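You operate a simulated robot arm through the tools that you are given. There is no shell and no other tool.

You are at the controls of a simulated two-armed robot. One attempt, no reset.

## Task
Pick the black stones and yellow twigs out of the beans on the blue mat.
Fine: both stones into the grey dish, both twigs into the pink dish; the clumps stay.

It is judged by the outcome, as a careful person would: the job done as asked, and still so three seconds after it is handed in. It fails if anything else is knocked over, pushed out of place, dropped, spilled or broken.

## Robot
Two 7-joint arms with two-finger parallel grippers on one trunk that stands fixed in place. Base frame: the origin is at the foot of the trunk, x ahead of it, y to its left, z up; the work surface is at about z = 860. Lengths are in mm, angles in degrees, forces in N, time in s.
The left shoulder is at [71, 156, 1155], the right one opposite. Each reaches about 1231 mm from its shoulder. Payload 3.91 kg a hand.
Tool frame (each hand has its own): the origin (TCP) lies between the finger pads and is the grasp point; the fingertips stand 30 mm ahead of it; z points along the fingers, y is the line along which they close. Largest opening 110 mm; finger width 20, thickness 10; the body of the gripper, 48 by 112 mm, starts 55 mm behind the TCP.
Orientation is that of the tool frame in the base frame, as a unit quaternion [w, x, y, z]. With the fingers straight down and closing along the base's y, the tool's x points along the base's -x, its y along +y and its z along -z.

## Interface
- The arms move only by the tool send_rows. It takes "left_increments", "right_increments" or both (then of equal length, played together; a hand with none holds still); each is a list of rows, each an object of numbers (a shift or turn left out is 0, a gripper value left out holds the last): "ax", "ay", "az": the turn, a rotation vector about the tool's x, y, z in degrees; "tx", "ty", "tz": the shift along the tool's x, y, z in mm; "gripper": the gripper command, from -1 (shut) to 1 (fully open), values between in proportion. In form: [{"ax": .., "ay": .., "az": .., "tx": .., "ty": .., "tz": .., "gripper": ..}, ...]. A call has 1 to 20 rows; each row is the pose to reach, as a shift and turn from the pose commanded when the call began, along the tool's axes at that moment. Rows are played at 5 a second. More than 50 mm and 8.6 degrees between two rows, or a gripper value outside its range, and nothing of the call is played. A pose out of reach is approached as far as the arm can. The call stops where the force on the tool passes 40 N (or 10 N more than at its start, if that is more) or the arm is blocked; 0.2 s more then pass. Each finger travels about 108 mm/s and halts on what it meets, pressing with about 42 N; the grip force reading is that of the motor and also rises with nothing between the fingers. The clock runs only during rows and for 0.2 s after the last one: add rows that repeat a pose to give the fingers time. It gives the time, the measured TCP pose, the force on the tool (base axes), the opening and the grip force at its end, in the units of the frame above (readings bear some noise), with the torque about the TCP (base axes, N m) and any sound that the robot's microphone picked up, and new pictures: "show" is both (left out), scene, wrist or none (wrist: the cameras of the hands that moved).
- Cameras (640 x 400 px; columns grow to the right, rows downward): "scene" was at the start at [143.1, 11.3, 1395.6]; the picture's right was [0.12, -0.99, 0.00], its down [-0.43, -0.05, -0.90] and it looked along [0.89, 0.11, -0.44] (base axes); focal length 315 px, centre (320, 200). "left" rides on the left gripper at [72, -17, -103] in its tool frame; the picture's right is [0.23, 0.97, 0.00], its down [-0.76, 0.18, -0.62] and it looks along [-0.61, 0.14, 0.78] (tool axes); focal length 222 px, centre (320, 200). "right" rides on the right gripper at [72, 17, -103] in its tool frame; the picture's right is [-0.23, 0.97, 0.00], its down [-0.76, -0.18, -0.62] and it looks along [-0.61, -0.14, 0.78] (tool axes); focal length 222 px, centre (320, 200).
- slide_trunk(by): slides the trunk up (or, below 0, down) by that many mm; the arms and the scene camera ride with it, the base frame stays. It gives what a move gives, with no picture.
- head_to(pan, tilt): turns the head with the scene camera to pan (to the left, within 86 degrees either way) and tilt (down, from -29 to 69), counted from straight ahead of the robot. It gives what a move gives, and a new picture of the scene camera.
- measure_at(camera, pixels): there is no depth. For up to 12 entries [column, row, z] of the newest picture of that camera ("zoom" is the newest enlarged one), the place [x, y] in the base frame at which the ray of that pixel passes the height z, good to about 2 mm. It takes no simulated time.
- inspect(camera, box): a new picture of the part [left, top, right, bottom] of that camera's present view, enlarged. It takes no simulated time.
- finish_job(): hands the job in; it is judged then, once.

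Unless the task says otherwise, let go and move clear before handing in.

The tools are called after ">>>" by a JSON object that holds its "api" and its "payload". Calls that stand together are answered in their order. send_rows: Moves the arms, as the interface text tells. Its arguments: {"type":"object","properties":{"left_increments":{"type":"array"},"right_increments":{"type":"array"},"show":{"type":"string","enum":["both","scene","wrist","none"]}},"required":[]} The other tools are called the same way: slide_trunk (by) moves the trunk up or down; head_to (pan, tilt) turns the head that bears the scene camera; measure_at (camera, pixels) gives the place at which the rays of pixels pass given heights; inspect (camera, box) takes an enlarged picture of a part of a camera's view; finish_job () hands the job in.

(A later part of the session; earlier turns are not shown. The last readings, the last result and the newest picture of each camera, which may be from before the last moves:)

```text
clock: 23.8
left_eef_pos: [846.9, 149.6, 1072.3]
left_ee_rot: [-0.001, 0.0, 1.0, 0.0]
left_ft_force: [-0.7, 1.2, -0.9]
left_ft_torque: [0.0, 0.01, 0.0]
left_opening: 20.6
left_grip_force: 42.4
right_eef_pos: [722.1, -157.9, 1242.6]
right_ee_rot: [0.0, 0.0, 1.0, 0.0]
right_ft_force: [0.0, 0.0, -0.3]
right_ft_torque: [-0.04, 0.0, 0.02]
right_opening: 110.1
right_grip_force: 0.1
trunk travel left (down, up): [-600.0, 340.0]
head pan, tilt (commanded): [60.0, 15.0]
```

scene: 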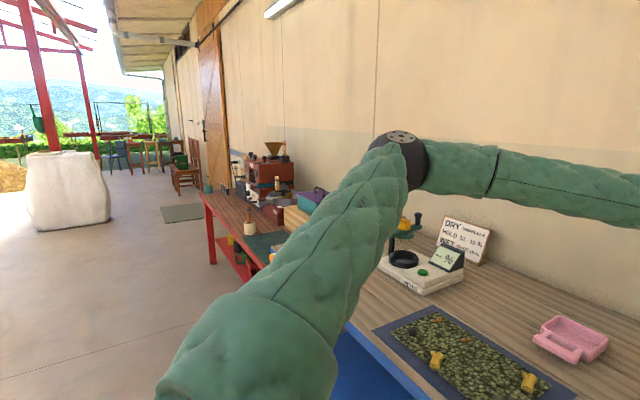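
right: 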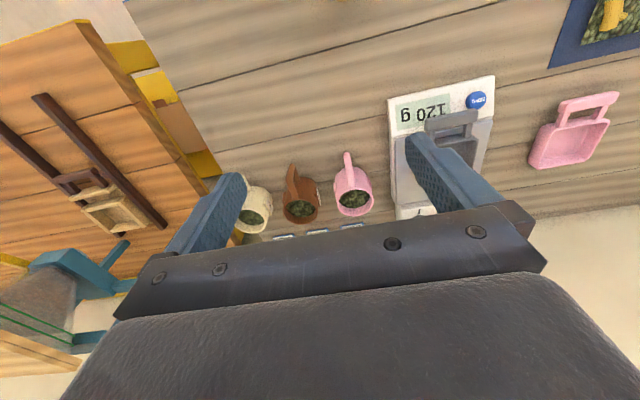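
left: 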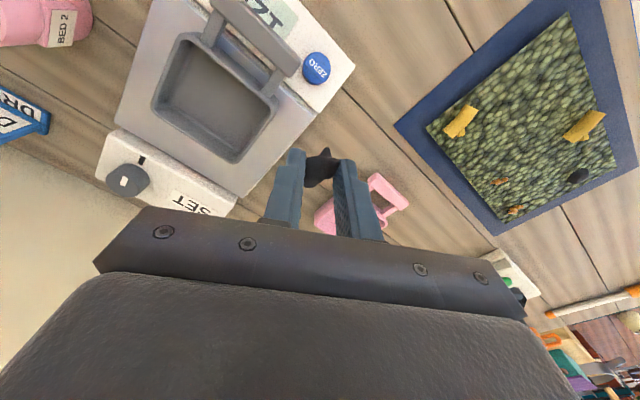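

The elbow (black disc at (405,160)) is raised and bent about 80–90°, and the wrist must bend about 80–90° to keep the hand vertical. I'll test tilting the fingers outward along the forearm (toward +x,−y), which both relaxes the wrist and gains reach.

>>> {"api": "send_rows", "payload": {"left_increments": [{"ax": 4, "ay": -4, "tx": -8, "ty": -8, "tz": -2}, {"ax": 8, "ay": -8, "tx": -20, "ty": -20, "tz": -4}, {"ax": 12, "ay": -12, "tx": -32, "ty": -32, "tz": -6}, {"ax": 16, "ay": -16, "tx": -44, "ty": -44, "tz": -8}, {"ax": 19, "ay": -19, "tx": -55, "ty": -55, "tz": -8}, {"ax": 19, "ay": -19, "tx": -55, "ty": -55, "tz": -8}], "show": "both"}}

```text
clock: 25.2
left_eef_pos: [904.1, 100.5, 1080.0]
left_ee_rot: [0.164, 0.0, 0.973, -0.165]
left_ft_force: [0.6, 0.6, -0.2]
left_ft_torque: [0.02, 0.0, 0.01]
left_opening: 20.4
left_grip_force: 41.5
right_eef_pos: [722.0, -156.9, 1244.0]
right_ee_rot: [-0.001, 0.0, 1.0, -0.001]
right_ft_force: [0.0, 1.2, -0.3]
right_ft_torque: [0.01, -0.03, 0.01]
right_opening: 110.0
right_grip_force: 0.1
trunk travel left (down, up): [-600.0, 340.0]
head pan, tilt (commanded): [60.0, 15.0]
```

scene: 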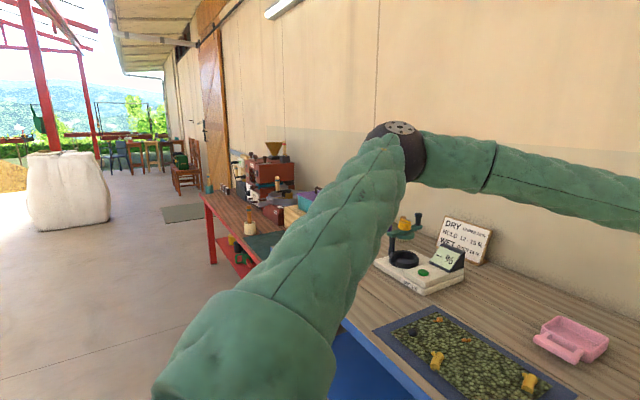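
left: 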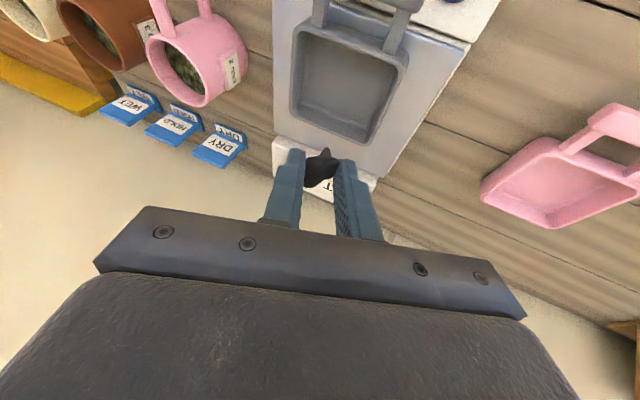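

Tilting works: at (904,100) with 27° tilt and no complaint. I'll measure the grey bowl from this wrist view before going further.

>>> {"api": "inspect", "payload": {"camera": "left", "box": [260, 0, 480, 160]}}

>>> {"api": "head_to", "payload": {"pan": 7, "tilt": 25.8}}

```text
2.50 times, centred on (370, 80) of left
```

zoom: 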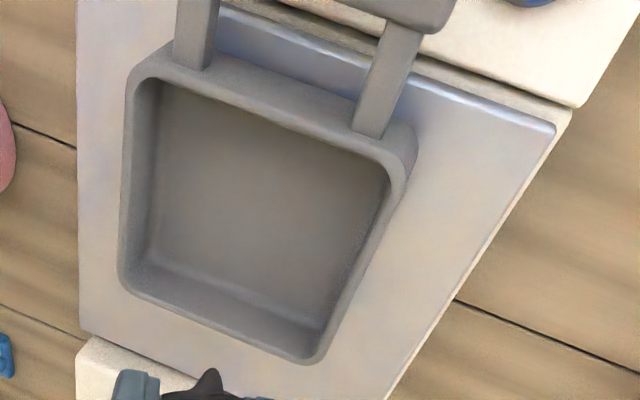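

```text
clock: 26.4
left_eef_pos: [904.3, 99.3, 1080.5]
left_ee_rot: [0.164, -0.001, 0.973, -0.165]
left_ft_force: [-0.1, -0.6, -0.3]
left_ft_torque: [0.0, 0.0, -0.02]
left_opening: 20.4
left_grip_force: 41.4
right_eef_pos: [722.3, -156.9, 1243.4]
right_ee_rot: [-0.001, 0.0, 1.0, 0.0]
right_ft_force: [0.4, -0.9, 0.0]
right_ft_torque: [0.0, 0.02, -0.05]
right_opening: 110.1
right_grip_force: 0.0
trunk travel left (down, up): [-600.0, 340.0]
head pan, tilt (commanded): [7.0, 25.8]
```

scene: 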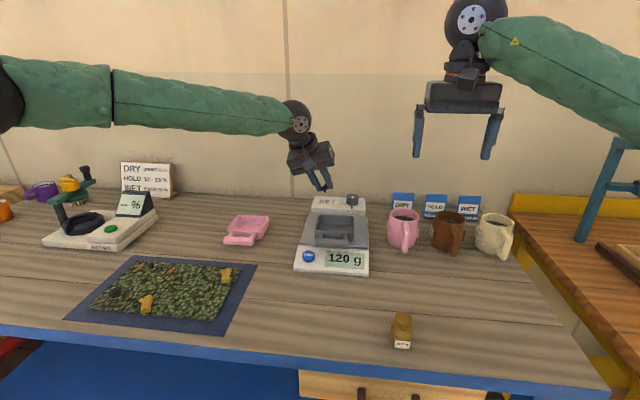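

I'll measure the bowl's rim corners in that enlarged wrist view at two heights.

>>> {"api": "measure_at", "payload": {"camera": "zoom", "pixels": [[148, 55, 937], [415, 145, 937], [310, 362, 937], [120, 280, 937], [148, 55, 930], [415, 145, 930], [310, 362, 930], [120, 280, 930], [250, 200, 912], [160, 230, 912], [330, 310, 912], [385, 180, 912]]}}

>>> {"api": "inspect", "payload": {"camera": "scene", "box": [270, 150, 390, 280]}}

```text
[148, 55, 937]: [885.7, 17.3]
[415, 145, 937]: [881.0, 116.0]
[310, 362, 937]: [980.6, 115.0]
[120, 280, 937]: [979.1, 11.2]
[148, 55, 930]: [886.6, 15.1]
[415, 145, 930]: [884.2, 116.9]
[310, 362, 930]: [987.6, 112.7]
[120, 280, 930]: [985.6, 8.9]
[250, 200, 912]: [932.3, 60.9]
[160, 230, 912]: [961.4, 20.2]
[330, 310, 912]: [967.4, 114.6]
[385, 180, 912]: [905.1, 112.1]
```

```text
3.08 times, centred on (330, 215) of scene
```

zoom: 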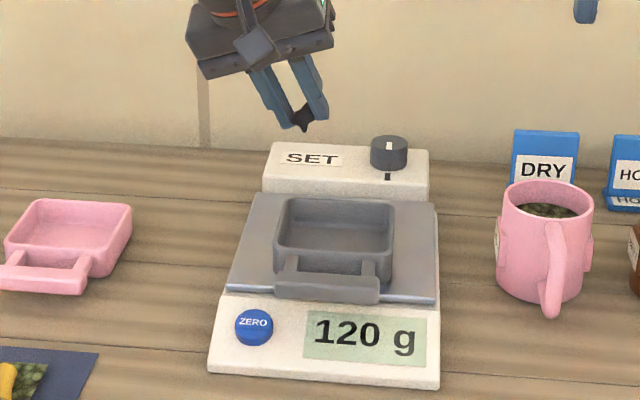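

The grey bowl spans x≈884–981, y≈13–116, rim ≈935, centre (933,65). I'll shift to TCP ≈(922,78) keeping this tilt and come down to z≈1020 to test reach.

>>> {"api": "send_rows", "payload": {"left_increments": [{"tx": -7.5, "ty": -9, "tz": 5.5}, {"tx": -15.9, "ty": -19.8, "tz": 12.8}, {"tx": -9, "ty": -13, "tz": 30}, {"tx": -3, "ty": -7, "tz": 48}, {"tx": 3.3, "ty": -0.6, "tz": 66.4}, {"tx": 3.3, "ty": -0.6, "tz": 66.4}], "show": "both"}}

>>> {"api": "inspect", "payload": {"camera": "scene", "box": [270, 170, 390, 260]}}

```text
clock: 27.8
left_eef_pos: [903.3, 99.0, 1028.1]
left_ee_rot: [0.163, -0.001, 0.973, -0.164]
left_ft_force: [0.4, -0.7, -0.7]
left_ft_torque: [-0.01, 0.03, -0.02]
left_opening: 20.0
left_grip_force: 42.1
left hand out of reach, approached as far as the arm can: row 1, 2, 3, 4, 5, 6
right_eef_pos: [721.2, -158.0, 1242.7]
right_ee_rot: [0.0, 0.001, 1.0, 0.0]
right_ft_force: [0.8, 0.4, 0.7]
right_ft_torque: [0.0, 0.04, 0.01]
right_opening: 109.9
right_grip_force: 0.0
trunk travel left (down, up): [-600.0, 340.0]
head pan, tilt (commanded): [7.0, 25.8]
```

scene: 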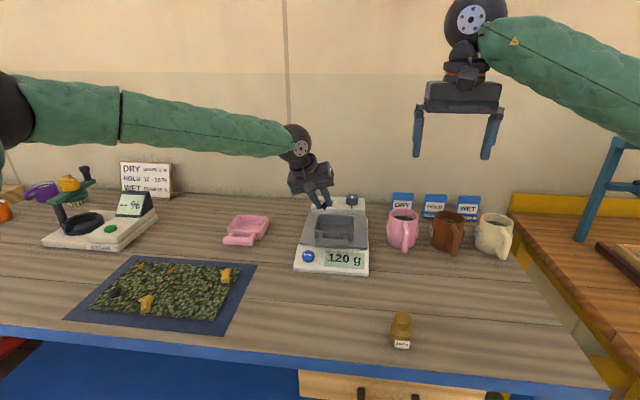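
left: 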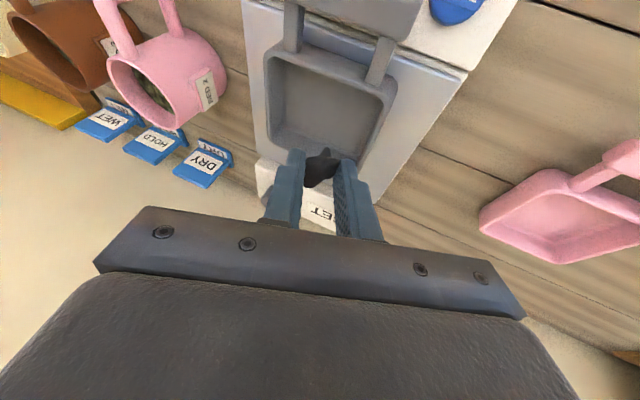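

```text
4.44 times, centred on (330, 215) of scene
```

zoom: 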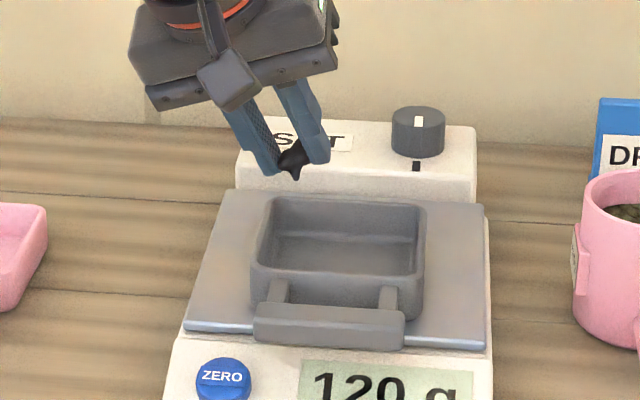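

I'm right at the reach boundary with this tilt, so I'll tilt 9° more and shift toward (914,88), putting the stone near (926,76) inside the bowl's footprint.

>>> {"api": "send_rows", "payload": {"left_increments": [{"ax": 3.2, "ay": -3.2, "tx": -3, "ty": -3, "tz": 2}, {"ax": 6.4, "ay": -6.4, "tx": -7, "ty": -7, "tz": 5}, {"ax": 8, "ay": -8, "tx": -9.8, "ty": -9.8, "tz": 7}, {"ax": 8, "ay": -8, "tx": -9.8, "ty": -9.8, "tz": 7}], "show": "both"}}

>>> {"api": "inspect", "payload": {"camera": "scene", "box": [270, 170, 390, 260]}}

```text
clock: 28.8
left_eef_pos: [911.8, 90.0, 1029.8]
left_ee_rot: [0.232, -0.001, 0.945, -0.231]
left_ft_force: [-0.1, -0.2, -0.2]
left_ft_torque: [-0.02, 0.02, -0.03]
left_opening: 20.3
left_grip_force: 42.1
right_eef_pos: [722.6, -157.2, 1242.9]
right_ee_rot: [0.0, 0.0, 1.0, 0.0]
right_ft_force: [-0.2, 0.2, 0.2]
right_ft_torque: [0.0, 0.0, 0.01]
right_opening: 109.8
right_grip_force: 0.1
trunk travel left (down, up): [-600.0, 340.0]
head pan, tilt (commanded): [7.0, 25.8]
```

scene: 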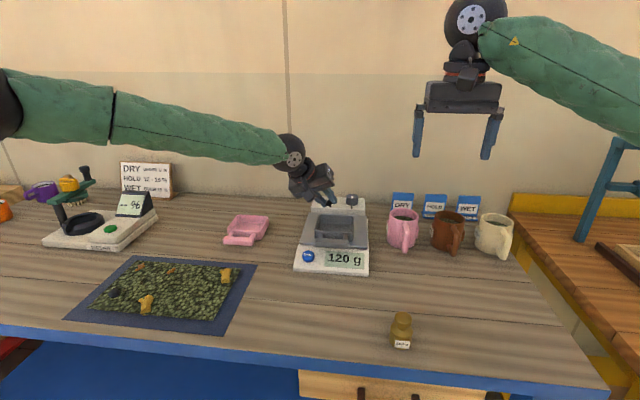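
left: 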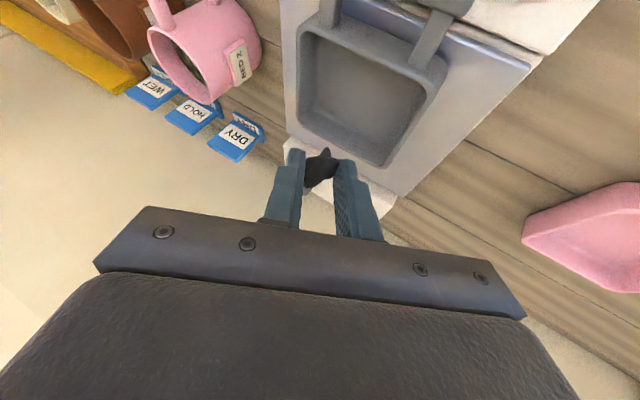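

```text
4.44 times, centred on (330, 215) of scene
```

zoom: 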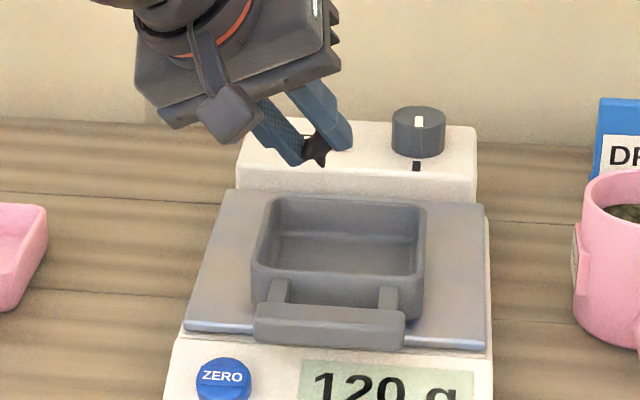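

Feasible at (912,90,1030) with 38° tilt; tip now about (925,77,1006). Descending with the trunk keeps the arm's posture, so I'll slide down 55 mm first and look.

>>> {"api": "slide_trunk", "payload": {"by": -55}}

>>> {"api": "inspect", "payload": {"camera": "scene", "box": [270, 150, 390, 240]}}

>>> {"api": "inspect", "payload": {"camera": "left", "box": [240, 60, 480, 210]}}

```text
clock: 29.8
left_eef_pos: [911.7, 89.4, 974.8]
left_ee_rot: [0.231, -0.001, 0.945, -0.231]
left_ft_force: [0.2, -0.5, 0.0]
left_ft_torque: [0.01, 0.02, -0.01]
left_opening: 20.8
left_grip_force: 41.8
right_eef_pos: [722.6, -157.3, 1187.4]
right_ee_rot: [0.0, 0.0, 1.0, 0.0]
right_ft_force: [1.0, -0.6, 0.6]
right_ft_torque: [-0.01, -0.02, 0.0]
right_opening: 110.2
right_grip_force: 0.0
trunk travel left (down, up): [-545.0, 395.0]
head pan, tilt (commanded): [7.0, 25.8]
```

```text
4.44 times, centred on (330, 195) of scene
```

zoom: 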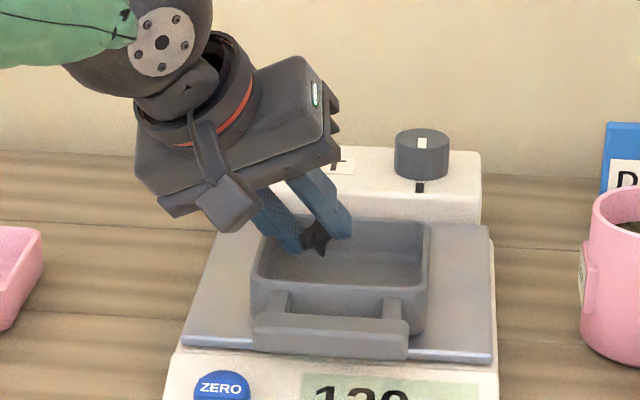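

```text
2.67 times, centred on (360, 135) of left
```

zoom: 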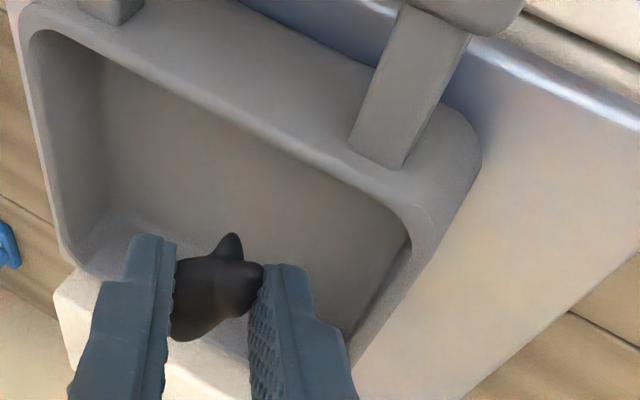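

The stone is over the bowl interior and just above the rim. I'll go down another 15 mm so it's inside before releasing.

>>> {"api": "slide_trunk", "payload": {"by": -15}}

>>> {"api": "inspect", "payload": {"camera": "scene", "box": [290, 160, 380, 220]}}

>>> {"api": "inspect", "payload": {"camera": "left", "box": [240, 60, 480, 210]}}

```text
clock: 30.4
left_eef_pos: [910.8, 90.0, 959.8]
left_ee_rot: [0.231, -0.001, 0.945, -0.231]
left_ft_force: [1.1, 0.5, 0.0]
left_ft_torque: [0.01, 0.04, 0.02]
left_opening: 20.3
left_grip_force: 41.6
right_eef_pos: [722.2, -157.2, 1173.1]
right_ee_rot: [0.0, 0.0, 1.0, -0.001]
right_ft_force: [0.1, -0.3, 1.2]
right_ft_torque: [-0.01, -0.01, -0.01]
right_opening: 110.0
right_grip_force: 0.0
trunk travel left (down, up): [-530.0, 410.0]
head pan, tilt (commanded): [7.0, 25.8]
```

```text
6.67 times, centred on (335, 190) of scene
```

zoom: 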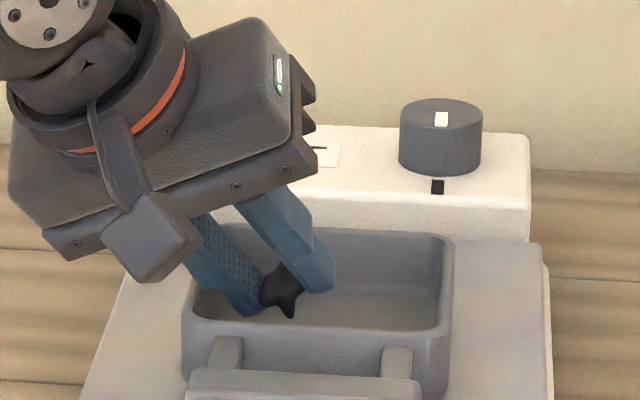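

```text
2.67 times, centred on (360, 135) of left
```

zoom: 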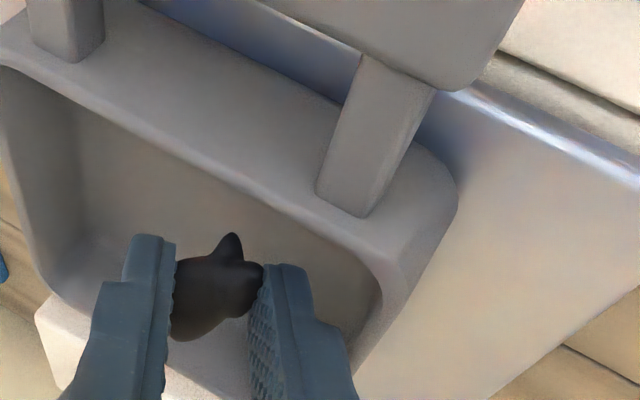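

The stone is inside the bowl with ~15 mm to the left wall. I'll open slightly to ~34 mm to release.

>>> {"api": "send_rows", "payload": {"left_increments": [{"gripper": -0.55}, {"gripper": -0.38}, {"gripper": -0.38}, {"gripper": -0.38}], "show": "both"}}

>>> {"api": "inspect", "payload": {"camera": "scene", "box": [290, 160, 380, 220]}}

>>> {"api": "inspect", "payload": {"camera": "left", "box": [240, 60, 480, 210]}}

```text
clock: 31.4
left_eef_pos: [911.2, 89.2, 959.9]
left_ee_rot: [0.231, -0.001, 0.945, -0.232]
left_ft_force: [0.4, 0.6, -0.4]
left_ft_torque: [0.0, 0.0, 0.0]
left_opening: 34.0
left_grip_force: 0.0
right_eef_pos: [722.7, -157.6, 1172.2]
right_ee_rot: [0.0, -0.001, 1.0, 0.0]
right_ft_force: [0.6, 0.6, -0.2]
right_ft_torque: [0.0, 0.0, -0.01]
right_opening: 109.9
right_grip_force: 0.1
trunk travel left (down, up): [-530.0, 410.0]
head pan, tilt (commanded): [7.0, 25.8]
```

scene: 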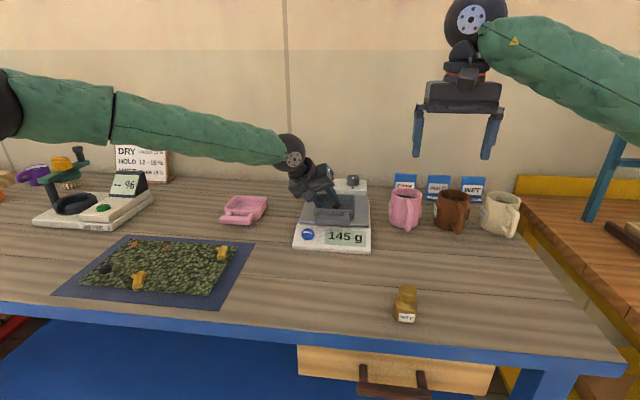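
left: 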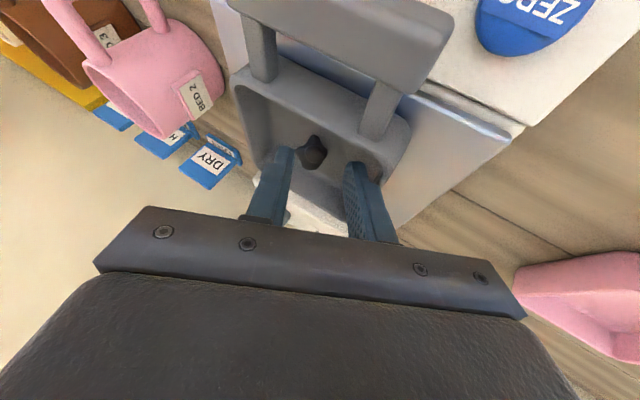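

```text
6.67 times, centred on (335, 190) of scene
```

zoom: 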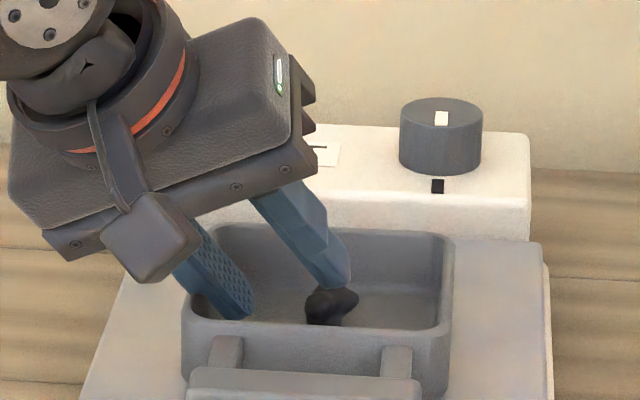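

```text
2.67 times, centred on (360, 135) of left
```

zoom: 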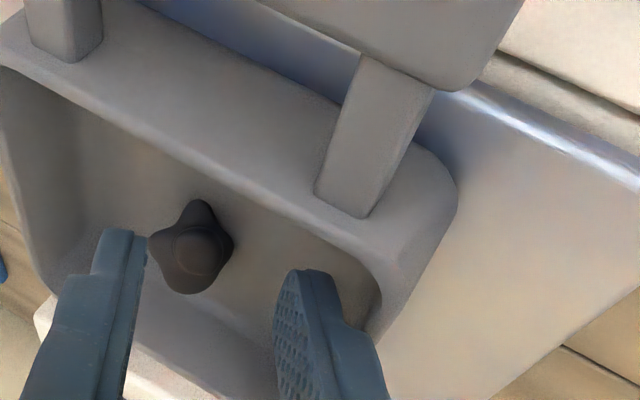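

Stone 1 is in the grey dish (scale now reads 145 g). I'll raise the trunk back 70 mm to clear the dish, then undo the tilt while retreating.

>>> {"api": "slide_trunk", "payload": {"by": 70}}

>>> {"api": "send_rows", "payload": {"left_increments": [{"ax": -3.85, "ay": 3.85, "tx": 8.7, "ty": 8.7, "tz": -17}, {"ax": -7.7, "ay": 7.7, "tx": 17.4, "ty": 17.4, "tz": -34}, {"ax": -11.6, "ay": 11.6, "tx": 26.1, "ty": 26.1, "tz": -51}, {"ax": -15.4, "ay": 15.4, "tx": 34.8, "ty": 34.8, "tz": -68}, {"ax": -19.3, "ay": 19.3, "tx": 43.5, "ty": 43.5, "tz": -85}, {"ax": -23.1, "ay": 23.1, "tx": 52.2, "ty": 52.2, "tz": -102}, {"ax": -27, "ay": 27, "tx": 61.1, "ty": 61.1, "tz": -119}, {"ax": -27, "ay": 27, "tx": 61.1, "ty": 61.1, "tz": -119}], "show": "both"}}

```text
clock: 32.5
left_eef_pos: [911.7, 89.6, 1028.8]
left_ee_rot: [0.231, 0.001, 0.945, -0.232]
left_ft_force: [0.2, 0.0, 1.0]
left_ft_torque: [0.02, 0.03, 0.02]
left_opening: 33.9
left_grip_force: 0.0
right_eef_pos: [722.0, -157.5, 1242.4]
right_ee_rot: [-0.001, 0.0, 1.0, 0.0]
right_ft_force: [0.0, -0.9, -0.3]
right_ft_torque: [0.01, -0.02, -0.04]
right_opening: 110.1
right_grip_force: 0.0
trunk travel left (down, up): [-600.0, 340.0]
head pan, tilt (commanded): [7.0, 25.8]
```

```text
clock: 34.3
left_eef_pos: [811.7, 190.5, 1068.0]
left_ee_rot: [0.0, 0.0, 1.0, 0.002]
left_ft_force: [0.4, -0.1, 1.1]
left_ft_torque: [0.01, -0.03, 0.0]
left_opening: 34.3
left_grip_force: 0.1
right_eef_pos: [723.0, -157.9, 1242.8]
right_ee_rot: [0.0, 0.0, 1.0, 0.0]
right_ft_force: [0.3, -0.2, -0.2]
right_ft_torque: [-0.01, -0.03, 0.04]
right_opening: 110.0
right_grip_force: 0.0
trunk travel left (down, up): [-600.0, 340.0]
head pan, tilt (commanded): [7.0, 25.8]
```

scene: 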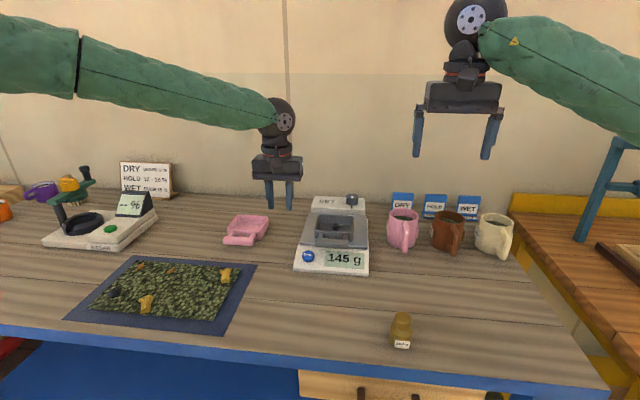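
left: 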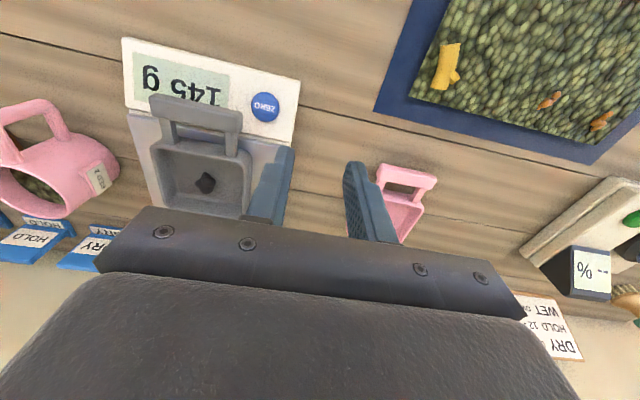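

Hand is vertical again and clear; stone 1 sits in the grey dish at (205,183). Next I'll move to above stone 2 at about (653,566), opening to 65 mm.

>>> {"api": "send_rows", "payload": {"left_increments": [{"tx": 13, "ty": 31, "gripper": 0.2}, {"tx": 26, "ty": 62}, {"tx": 40, "ty": 94}, {"tx": 53, "ty": 125}, {"tx": 66, "ty": 157}, {"tx": 80, "ty": 188}, {"tx": 93, "ty": 220}, {"tx": 106, "ty": 251}, {"tx": 119, "ty": 282}, {"tx": 133, "ty": 314}, {"tx": 146, "ty": 345}, {"tx": 159, "ty": 375, "tz": 10}, {"tx": 159, "ty": 375, "tz": 40}, {"tx": 159, "ty": 375, "tz": 70}, {"tx": 159, "ty": 375, "tz": 100}, {"tx": 159, "ty": 375, "tz": 125}, {"tx": 159, "ty": 375, "tz": 130}, {"tx": 159, "ty": 375, "tz": 130}], "show": "both"}}

>>> {"api": "inspect", "payload": {"camera": "left", "box": [240, 90, 400, 190]}}

```text
clock: 38.1
left_eef_pos: [653.8, 563.2, 938.9]
left_ee_rot: [0.0, 0.001, 1.0, 0.0]
left_ft_force: [-0.2, 0.2, 0.0]
left_ft_torque: [0.01, -0.03, -0.05]
left_opening: 65.7
left_grip_force: 0.2
right_eef_pos: [722.0, -156.8, 1242.8]
right_ee_rot: [0.0, 0.001, 1.0, 0.001]
right_ft_force: [0.0, -0.8, -0.3]
right_ft_torque: [-0.02, 0.02, -0.01]
right_opening: 109.9
right_grip_force: 0.1
trunk travel left (down, up): [-600.0, 340.0]
head pan, tilt (commanded): [7.0, 25.8]
```

scene: 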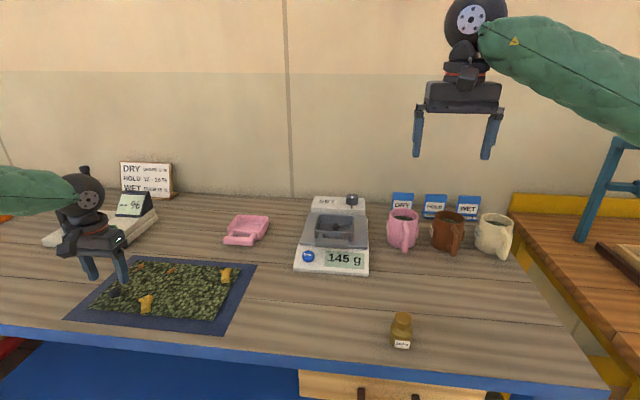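
left: 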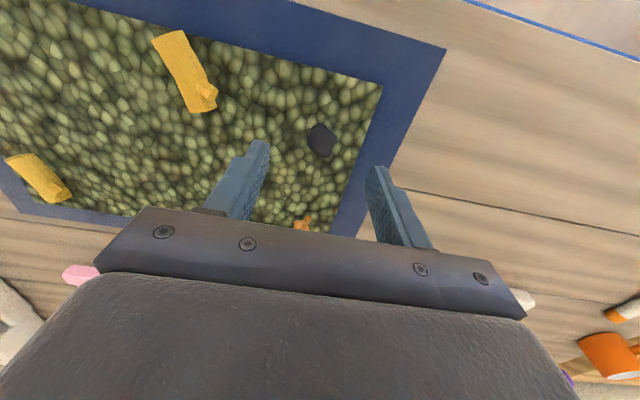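

```text
4.00 times, centred on (320, 140) of left
```

zoom: 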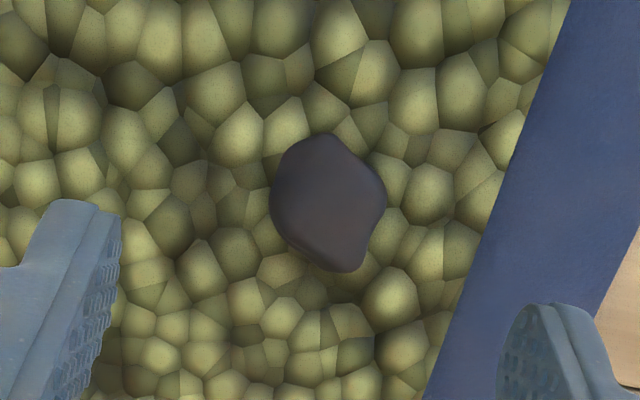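

Stone 2 at zoom (328,203) is between the fingers. Measuring its place and edges from here.

>>> {"api": "measure_at", "payload": {"camera": "zoom", "pixels": [[328, 203, 870], [328, 203, 876], [272, 195, 872], [386, 200, 872], [325, 135, 872], [335, 270, 872]]}}

>>> {"api": "inspect", "payload": {"camera": "scene", "box": [70, 250, 166, 310]}}

```text
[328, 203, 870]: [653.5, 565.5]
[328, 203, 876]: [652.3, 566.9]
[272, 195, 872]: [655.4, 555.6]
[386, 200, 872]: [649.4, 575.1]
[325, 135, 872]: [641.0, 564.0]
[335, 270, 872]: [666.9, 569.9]
```

```text
6.67 times, centred on (118, 280) of scene
```

zoom: 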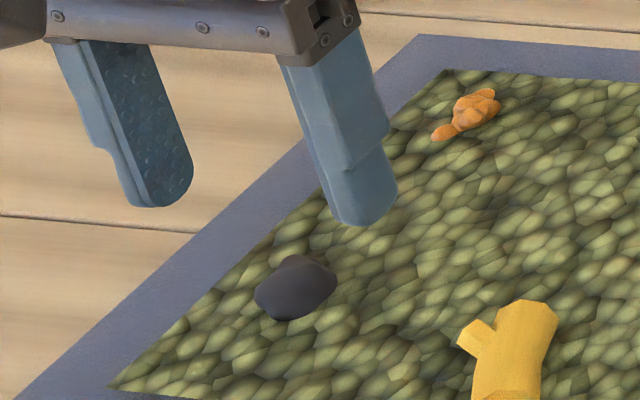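

Stone 2 is centred at (653,566), about 20 mm across y. I'll shift +2 mm in y, close to a 48 mm gap, and descend to TCP z≈899.

>>> {"api": "send_rows", "payload": {"left_increments": [{"ty": 2, "tz": 8, "gripper": -0.12}, {"ty": 2.5, "tz": 18}, {"ty": 2.5, "tz": 27}, {"ty": 2.5, "tz": 33}, {"ty": 2.5, "tz": 37}, {"ty": 2.5, "tz": 40}, {"ty": 2.5, "tz": 40}], "show": "wrist"}}

>>> {"api": "inspect", "payload": {"camera": "left", "box": [240, 100, 400, 200]}}

>>> {"api": "inspect", "payload": {"camera": "scene", "box": [70, 260, 166, 320]}}

```text
clock: 39.7
left_eef_pos: [652.1, 567.2, 899.4]
left_ee_rot: [0.0, -0.001, 1.0, -0.001]
left_ft_force: [0.2, 1.0, 0.2]
left_ft_torque: [0.02, -0.01, 0.01]
left_opening: 48.6
left_grip_force: 0.1
right_eef_pos: [722.1, -156.6, 1244.0]
right_ee_rot: [0.0, -0.001, 1.0, 0.0]
right_ft_force: [-0.5, -0.9, -0.4]
right_ft_torque: [-0.03, 0.0, 0.05]
right_opening: 110.0
right_grip_force: 0.2
trunk travel left (down, up): [-600.0, 340.0]
head pan, tilt (commanded): [7.0, 25.8]
```

left: 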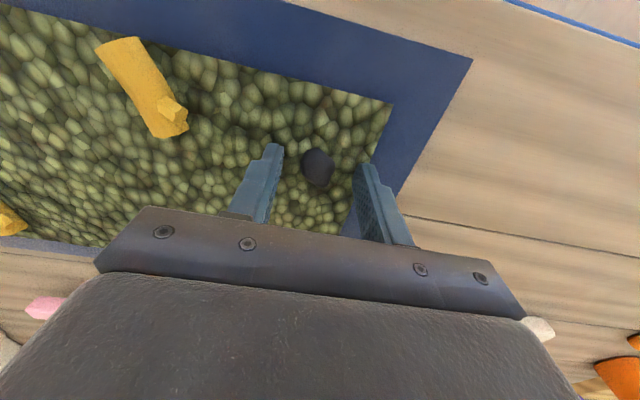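

```text
4.00 times, centred on (320, 150) of left
```

zoom: 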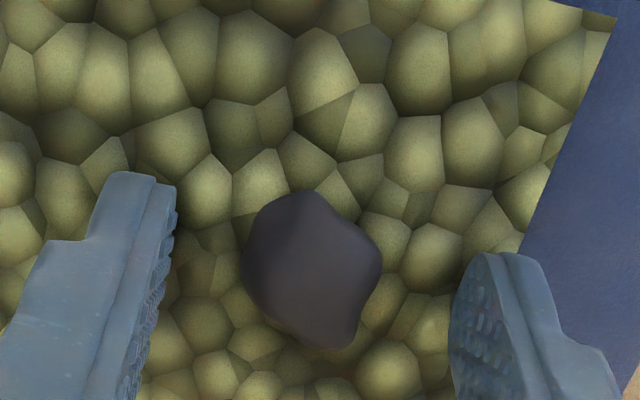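

```text
6.67 times, centred on (118, 290) of scene
```

zoom: 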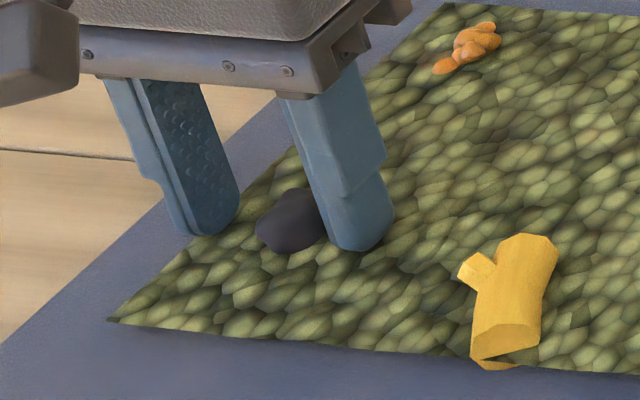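

Stone 2 is well between the fingers, slightly toward +x. I'll shift 2 mm forward, lower 1.5 mm and close.

>>> {"api": "send_rows", "payload": {"left_increments": [{"tx": -2, "tz": 1.5}, {"tx": -2, "tz": 1.5}, {"tx": -2, "tz": 1.5, "gripper": -1}, {"tx": -2, "tz": 1.5}, {"tx": -2, "tz": 1.5}, {"tx": -2, "tz": 1.5}], "show": "wrist"}}

>>> {"api": "inspect", "payload": {"camera": "left", "box": [240, 100, 400, 200]}}

```text
clock: 41.1
left_eef_pos: [653.8, 567.5, 897.0]
left_ee_rot: [0.0, 0.0, 1.0, 0.0]
left_ft_force: [-0.4, 0.0, 2.6]
left_ft_torque: [-0.01, 0.0, -0.03]
left_opening: 20.5
left_grip_force: 42.1
right_eef_pos: [722.8, -156.7, 1244.0]
right_ee_rot: [0.001, -0.001, 1.0, 0.0]
right_ft_force: [-0.4, -0.4, 0.2]
right_ft_torque: [0.0, 0.0, -0.04]
right_opening: 109.8
right_grip_force: 0.1
trunk travel left (down, up): [-600.0, 340.0]
head pan, tilt (commanded): [7.0, 25.8]
```

left: 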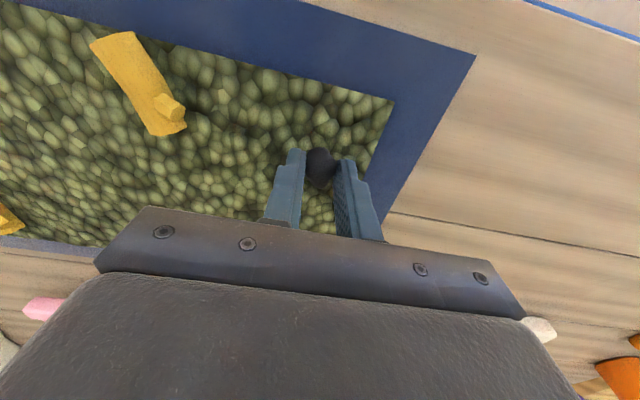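

```text
4.00 times, centred on (320, 150) of left
```

zoom: 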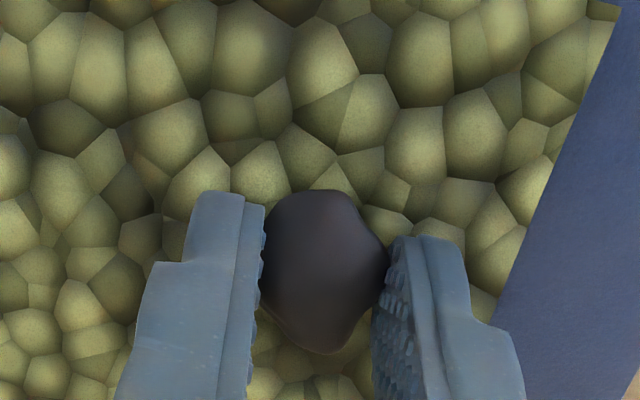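

Stone 2 is held (20.5 mm, 42 N). I'll lift to z≈1067 and retrace to the waypoint (811,190).

>>> {"api": "send_rows", "payload": {"left_increments": [{"tz": -5}, {"tz": -18}, {"tz": -40}, {"tz": -70}, {"tz": -105}, {"tz": -140}, {"tz": -165}, {"tz": -170, "tx": -10, "ty": -23}, {"tz": -170, "tx": -23, "ty": -55}, {"tz": -170, "tx": -37, "ty": -88}, {"tz": -170, "tx": -51, "ty": -121}, {"tz": -170, "tx": -65, "ty": -154}, {"tz": -170, "tx": -79, "ty": -188}, {"tz": -170, "tx": -93, "ty": -221}, {"tz": -170, "tx": -107, "ty": -255}, {"tz": -170, "tx": -121, "ty": -289}, {"tz": -170, "tx": -135, "ty": -322}, {"tz": -170, "tx": -148, "ty": -354}, {"tz": -170, "tx": -158, "ty": -377}, {"tz": -170, "tx": -158, "ty": -377}], "show": "both"}}

```text
clock: 45.3
left_eef_pos: [809.1, 192.1, 1067.9]
left_ee_rot: [0.0, 0.001, 1.0, 0.0]
left_ft_force: [0.0, -0.6, -0.5]
left_ft_torque: [0.02, 0.02, 0.0]
left_opening: 20.6
left_grip_force: 41.6
right_eef_pos: [721.5, -158.2, 1243.3]
right_ee_rot: [0.001, 0.0, 1.0, 0.001]
right_ft_force: [-0.8, -0.2, 0.2]
right_ft_torque: [-0.01, 0.01, -0.04]
right_opening: 110.2
right_grip_force: 0.0
trunk travel left (down, up): [-600.0, 340.0]
head pan, tilt (commanded): [7.0, 25.8]
```

scene: 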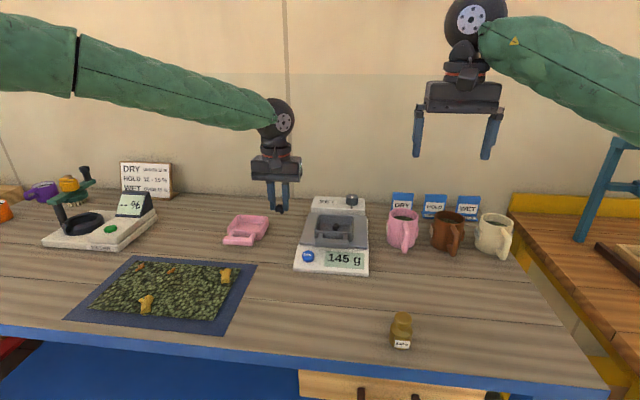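
left: 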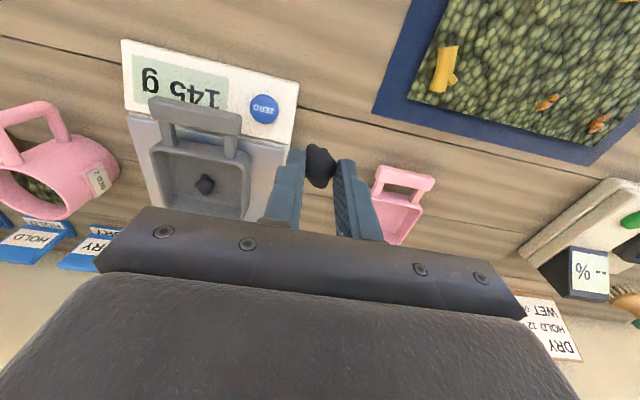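

Stone 2 is carried; stone 1 lies in the bowl at (205,184). I'll measure where it is so I can release the second one beside it.

>>> {"api": "inspect", "payload": {"camera": "left", "box": [130, 90, 290, 220]}}

>>> {"api": "measure_at", "payload": {"camera": "left", "pixels": [[205, 184, 915], [205, 184, 925], [195, 184, 918], [215, 184, 918], [205, 174, 918], [205, 195, 918]]}}

```text
3.08 times, centred on (210, 155) of left
```

zoom: 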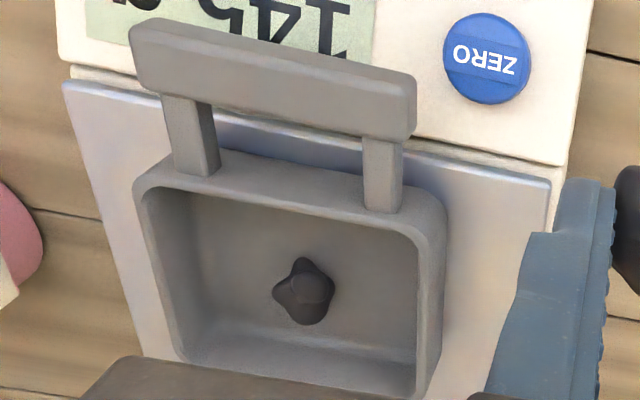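

```text
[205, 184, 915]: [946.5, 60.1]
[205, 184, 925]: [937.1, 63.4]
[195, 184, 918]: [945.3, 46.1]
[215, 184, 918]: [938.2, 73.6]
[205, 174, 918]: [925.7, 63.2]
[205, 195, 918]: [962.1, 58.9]
```

Stone 1 rests near (942,61). I'll bring stone 2 in slightly short of it, TCP ≈(896,92) with the same 38° tilt, at z≈1033 first.

>>> {"api": "send_rows", "payload": {"left_increments": [{"ax": 3.85, "ay": -3.85, "tx": -12, "ty": -14, "tz": 5}, {"ax": 7.7, "ay": -7.7, "tx": -24, "ty": -28, "tz": 10}, {"ax": 11.6, "ay": -11.6, "tx": -36, "ty": -42, "tz": 15}, {"ax": 15.4, "ay": -15.4, "tx": -48, "ty": -56, "tz": 20}, {"ax": 19.3, "ay": -19.3, "tx": -61, "ty": -71, "tz": 25}, {"ax": 23.1, "ay": -23.1, "tx": -74, "ty": -85, "tz": 30}, {"ax": 27, "ay": -27, "tx": -86, "ty": -99, "tz": 35}, {"ax": 27, "ay": -27, "tx": -86, "ty": -99, "tz": 35}], "show": "both"}}

>>> {"api": "inspect", "payload": {"camera": "left", "box": [240, 0, 480, 200]}}

```text
clock: 47.1
left_eef_pos: [899.3, 91.7, 1031.0]
left_ee_rot: [0.232, -0.001, 0.945, -0.232]
left_ft_force: [-0.2, -0.3, -0.2]
left_ft_torque: [0.01, 0.01, -0.01]
left_opening: 20.6
left_grip_force: 42.0
right_eef_pos: [721.3, -156.7, 1242.9]
right_ee_rot: [0.0, 0.0, 1.0, 0.0]
right_ft_force: [0.3, 0.8, -0.3]
right_ft_torque: [0.01, -0.02, -0.03]
right_opening: 109.8
right_grip_force: 0.0
trunk travel left (down, up): [-600.0, 340.0]
head pan, tilt (commanded): [7.0, 25.8]
```

scene: 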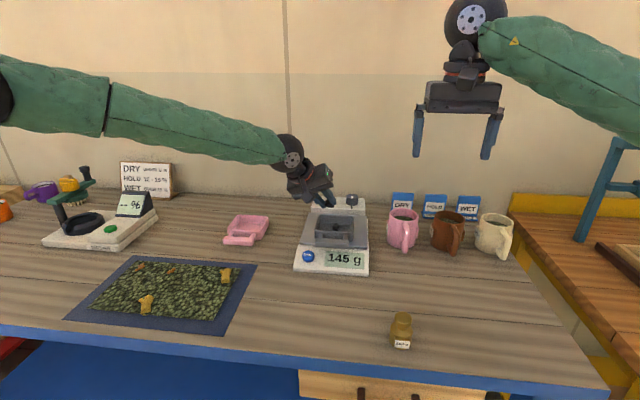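
left: 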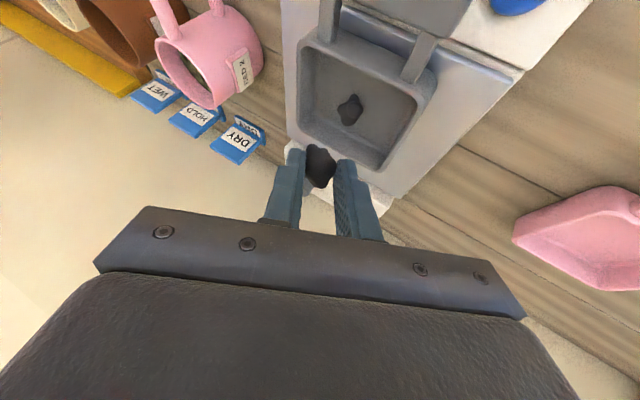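

```text
2.00 times, centred on (360, 100) of left
```

zoom: 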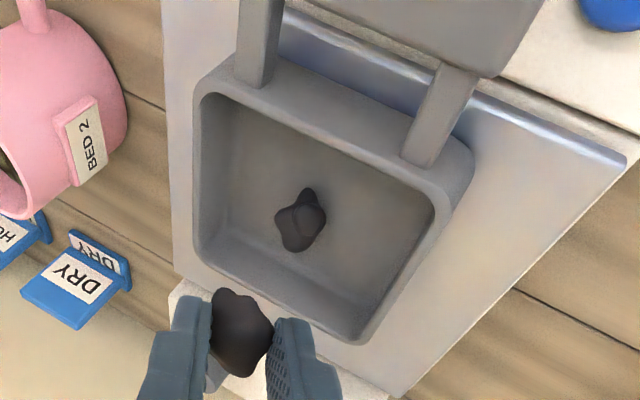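

TCP (899,92) puts stone 2 at about (911,79), short of stone 1. I'll lower by the trunk 55 mm and look.

>>> {"api": "slide_trunk", "payload": {"by": -55}}

>>> {"api": "inspect", "payload": {"camera": "left", "box": [240, 30, 480, 200]}}

>>> {"api": "inspect", "payload": {"camera": "scene", "box": [280, 155, 385, 225]}}

```text
clock: 48.1
left_eef_pos: [898.7, 92.1, 977.5]
left_ee_rot: [0.232, 0.0, 0.945, -0.231]
left_ft_force: [-0.8, -0.1, -0.3]
left_ft_torque: [0.01, 0.02, 0.0]
left_opening: 20.3
left_grip_force: 42.2
right_eef_pos: [720.4, -157.9, 1188.5]
right_ee_rot: [0.0, 0.0, 1.0, 0.0]
right_ft_force: [-0.1, 0.4, 1.2]
right_ft_torque: [-0.01, -0.02, 0.03]
right_opening: 109.8
right_grip_force: 0.0
trunk travel left (down, up): [-545.0, 395.0]
head pan, tilt (commanded): [7.0, 25.8]
```

```text
2.35 times, centred on (360, 115) of left
```

zoom: 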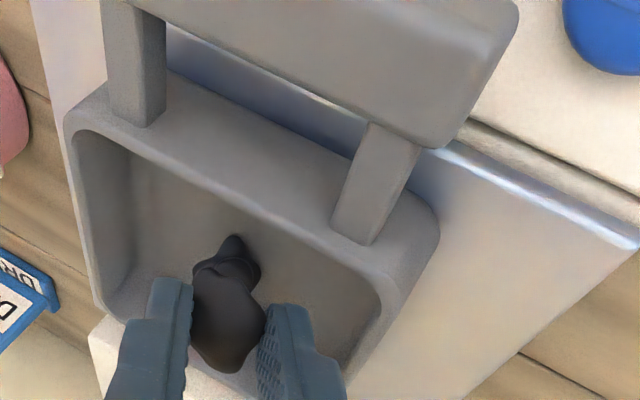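

```text
5.71 times, centred on (332, 190) of scene
```

zoom: 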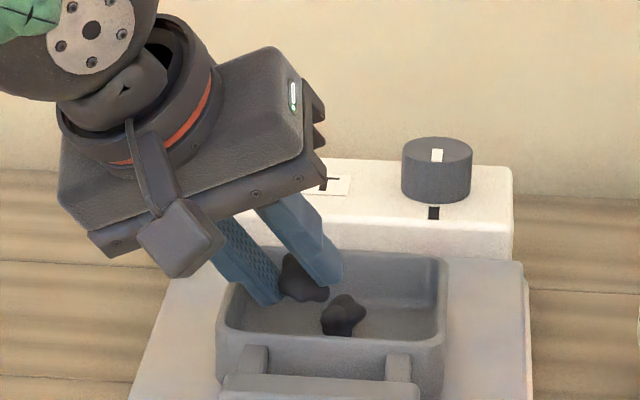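

Stone 2 is over the bowl at just above rim height, next to stone 1. I'll lower 13 mm more.

>>> {"api": "slide_trunk", "payload": {"by": -13}}

>>> {"api": "inspect", "payload": {"camera": "scene", "box": [280, 155, 385, 225]}}

```text
clock: 48.7
left_eef_pos: [898.4, 91.9, 963.3]
left_ee_rot: [0.231, 0.0, 0.945, -0.232]
left_ft_force: [-0.4, 0.0, -0.7]
left_ft_torque: [0.04, -0.06, -0.01]
left_opening: 20.4
left_grip_force: 42.3
right_eef_pos: [722.6, -156.4, 1176.9]
right_ee_rot: [0.0, 0.0, 1.0, -0.001]
right_ft_force: [-0.3, -0.1, -0.3]
right_ft_torque: [-0.01, -0.01, 0.01]
right_opening: 109.8
right_grip_force: 0.0
trunk travel left (down, up): [-532.0, 408.0]
head pan, tilt (commanded): [7.0, 25.8]
```

```text
5.71 times, centred on (332, 190) of scene
```

zoom: 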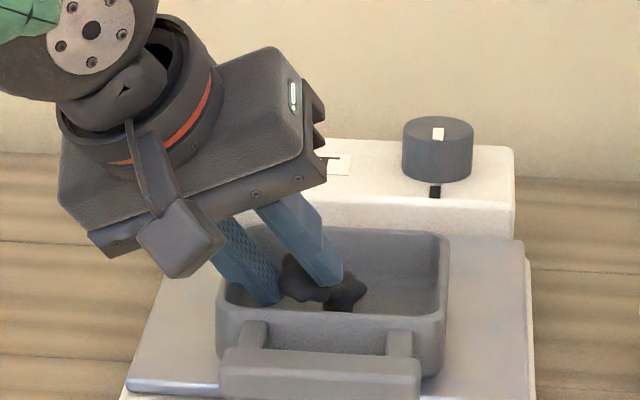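

The stone is inside the bowl with no contact force. I'll release by opening to about 34 mm.

>>> {"api": "send_rows", "payload": {"left_increments": [{"gripper": -0.55}, {"gripper": -0.38}, {"gripper": -0.38}, {"gripper": -0.38}], "show": "both"}}

>>> {"api": "inspect", "payload": {"camera": "scene", "box": [280, 155, 385, 225]}}

>>> {"api": "inspect", "payload": {"camera": "left", "box": [240, 30, 480, 200]}}

```text
clock: 49.7
left_eef_pos: [899.7, 90.9, 963.1]
left_ee_rot: [0.231, 0.0, 0.945, -0.232]
left_ft_force: [-0.1, -0.1, -0.1]
left_ft_torque: [0.01, -0.04, 0.02]
left_opening: 33.9
left_grip_force: 0.1
right_eef_pos: [722.9, -157.1, 1174.7]
right_ee_rot: [0.0, 0.0, 1.0, 0.001]
right_ft_force: [0.9, 0.0, 1.2]
right_ft_torque: [-0.01, 0.0, 0.0]
right_opening: 110.2
right_grip_force: 0.2
trunk travel left (down, up): [-532.0, 408.0]
head pan, tilt (commanded): [7.0, 25.8]
```

scene: 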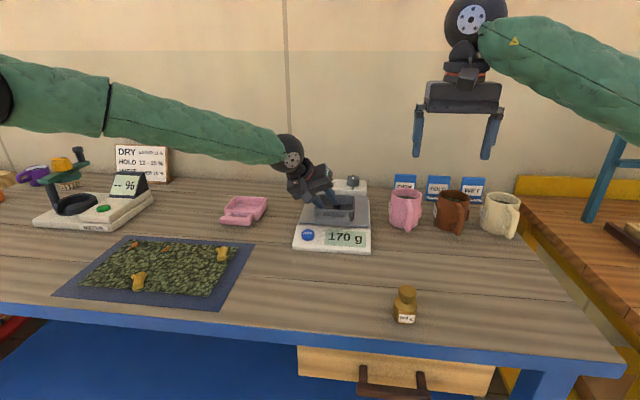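
left: 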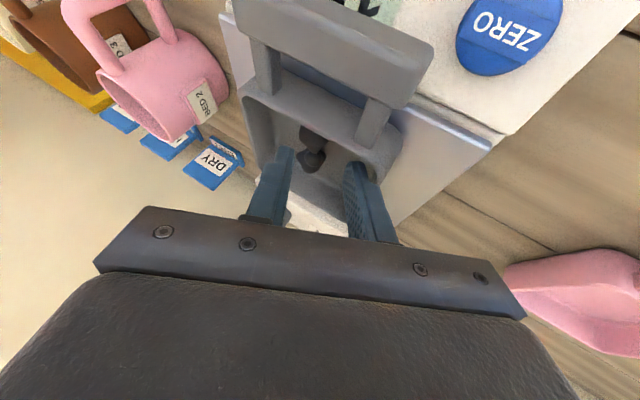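

```text
5.71 times, centred on (332, 190) of scene
```

zoom: 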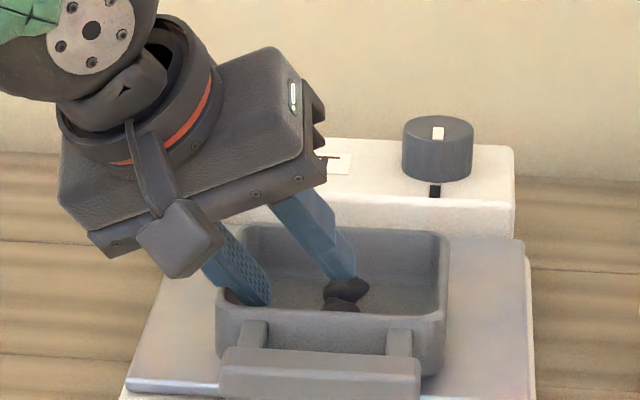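

```text
2.35 times, centred on (360, 115) of left
```

zoom: 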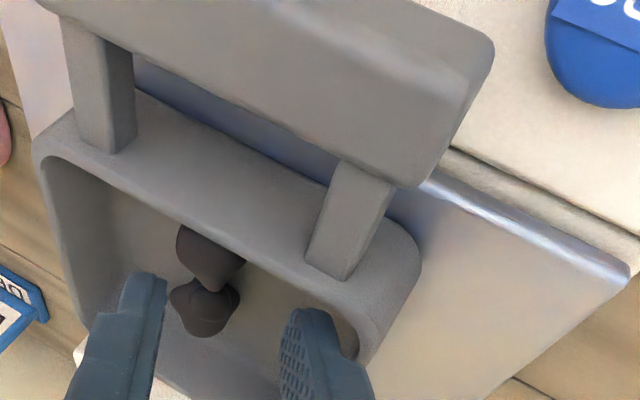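

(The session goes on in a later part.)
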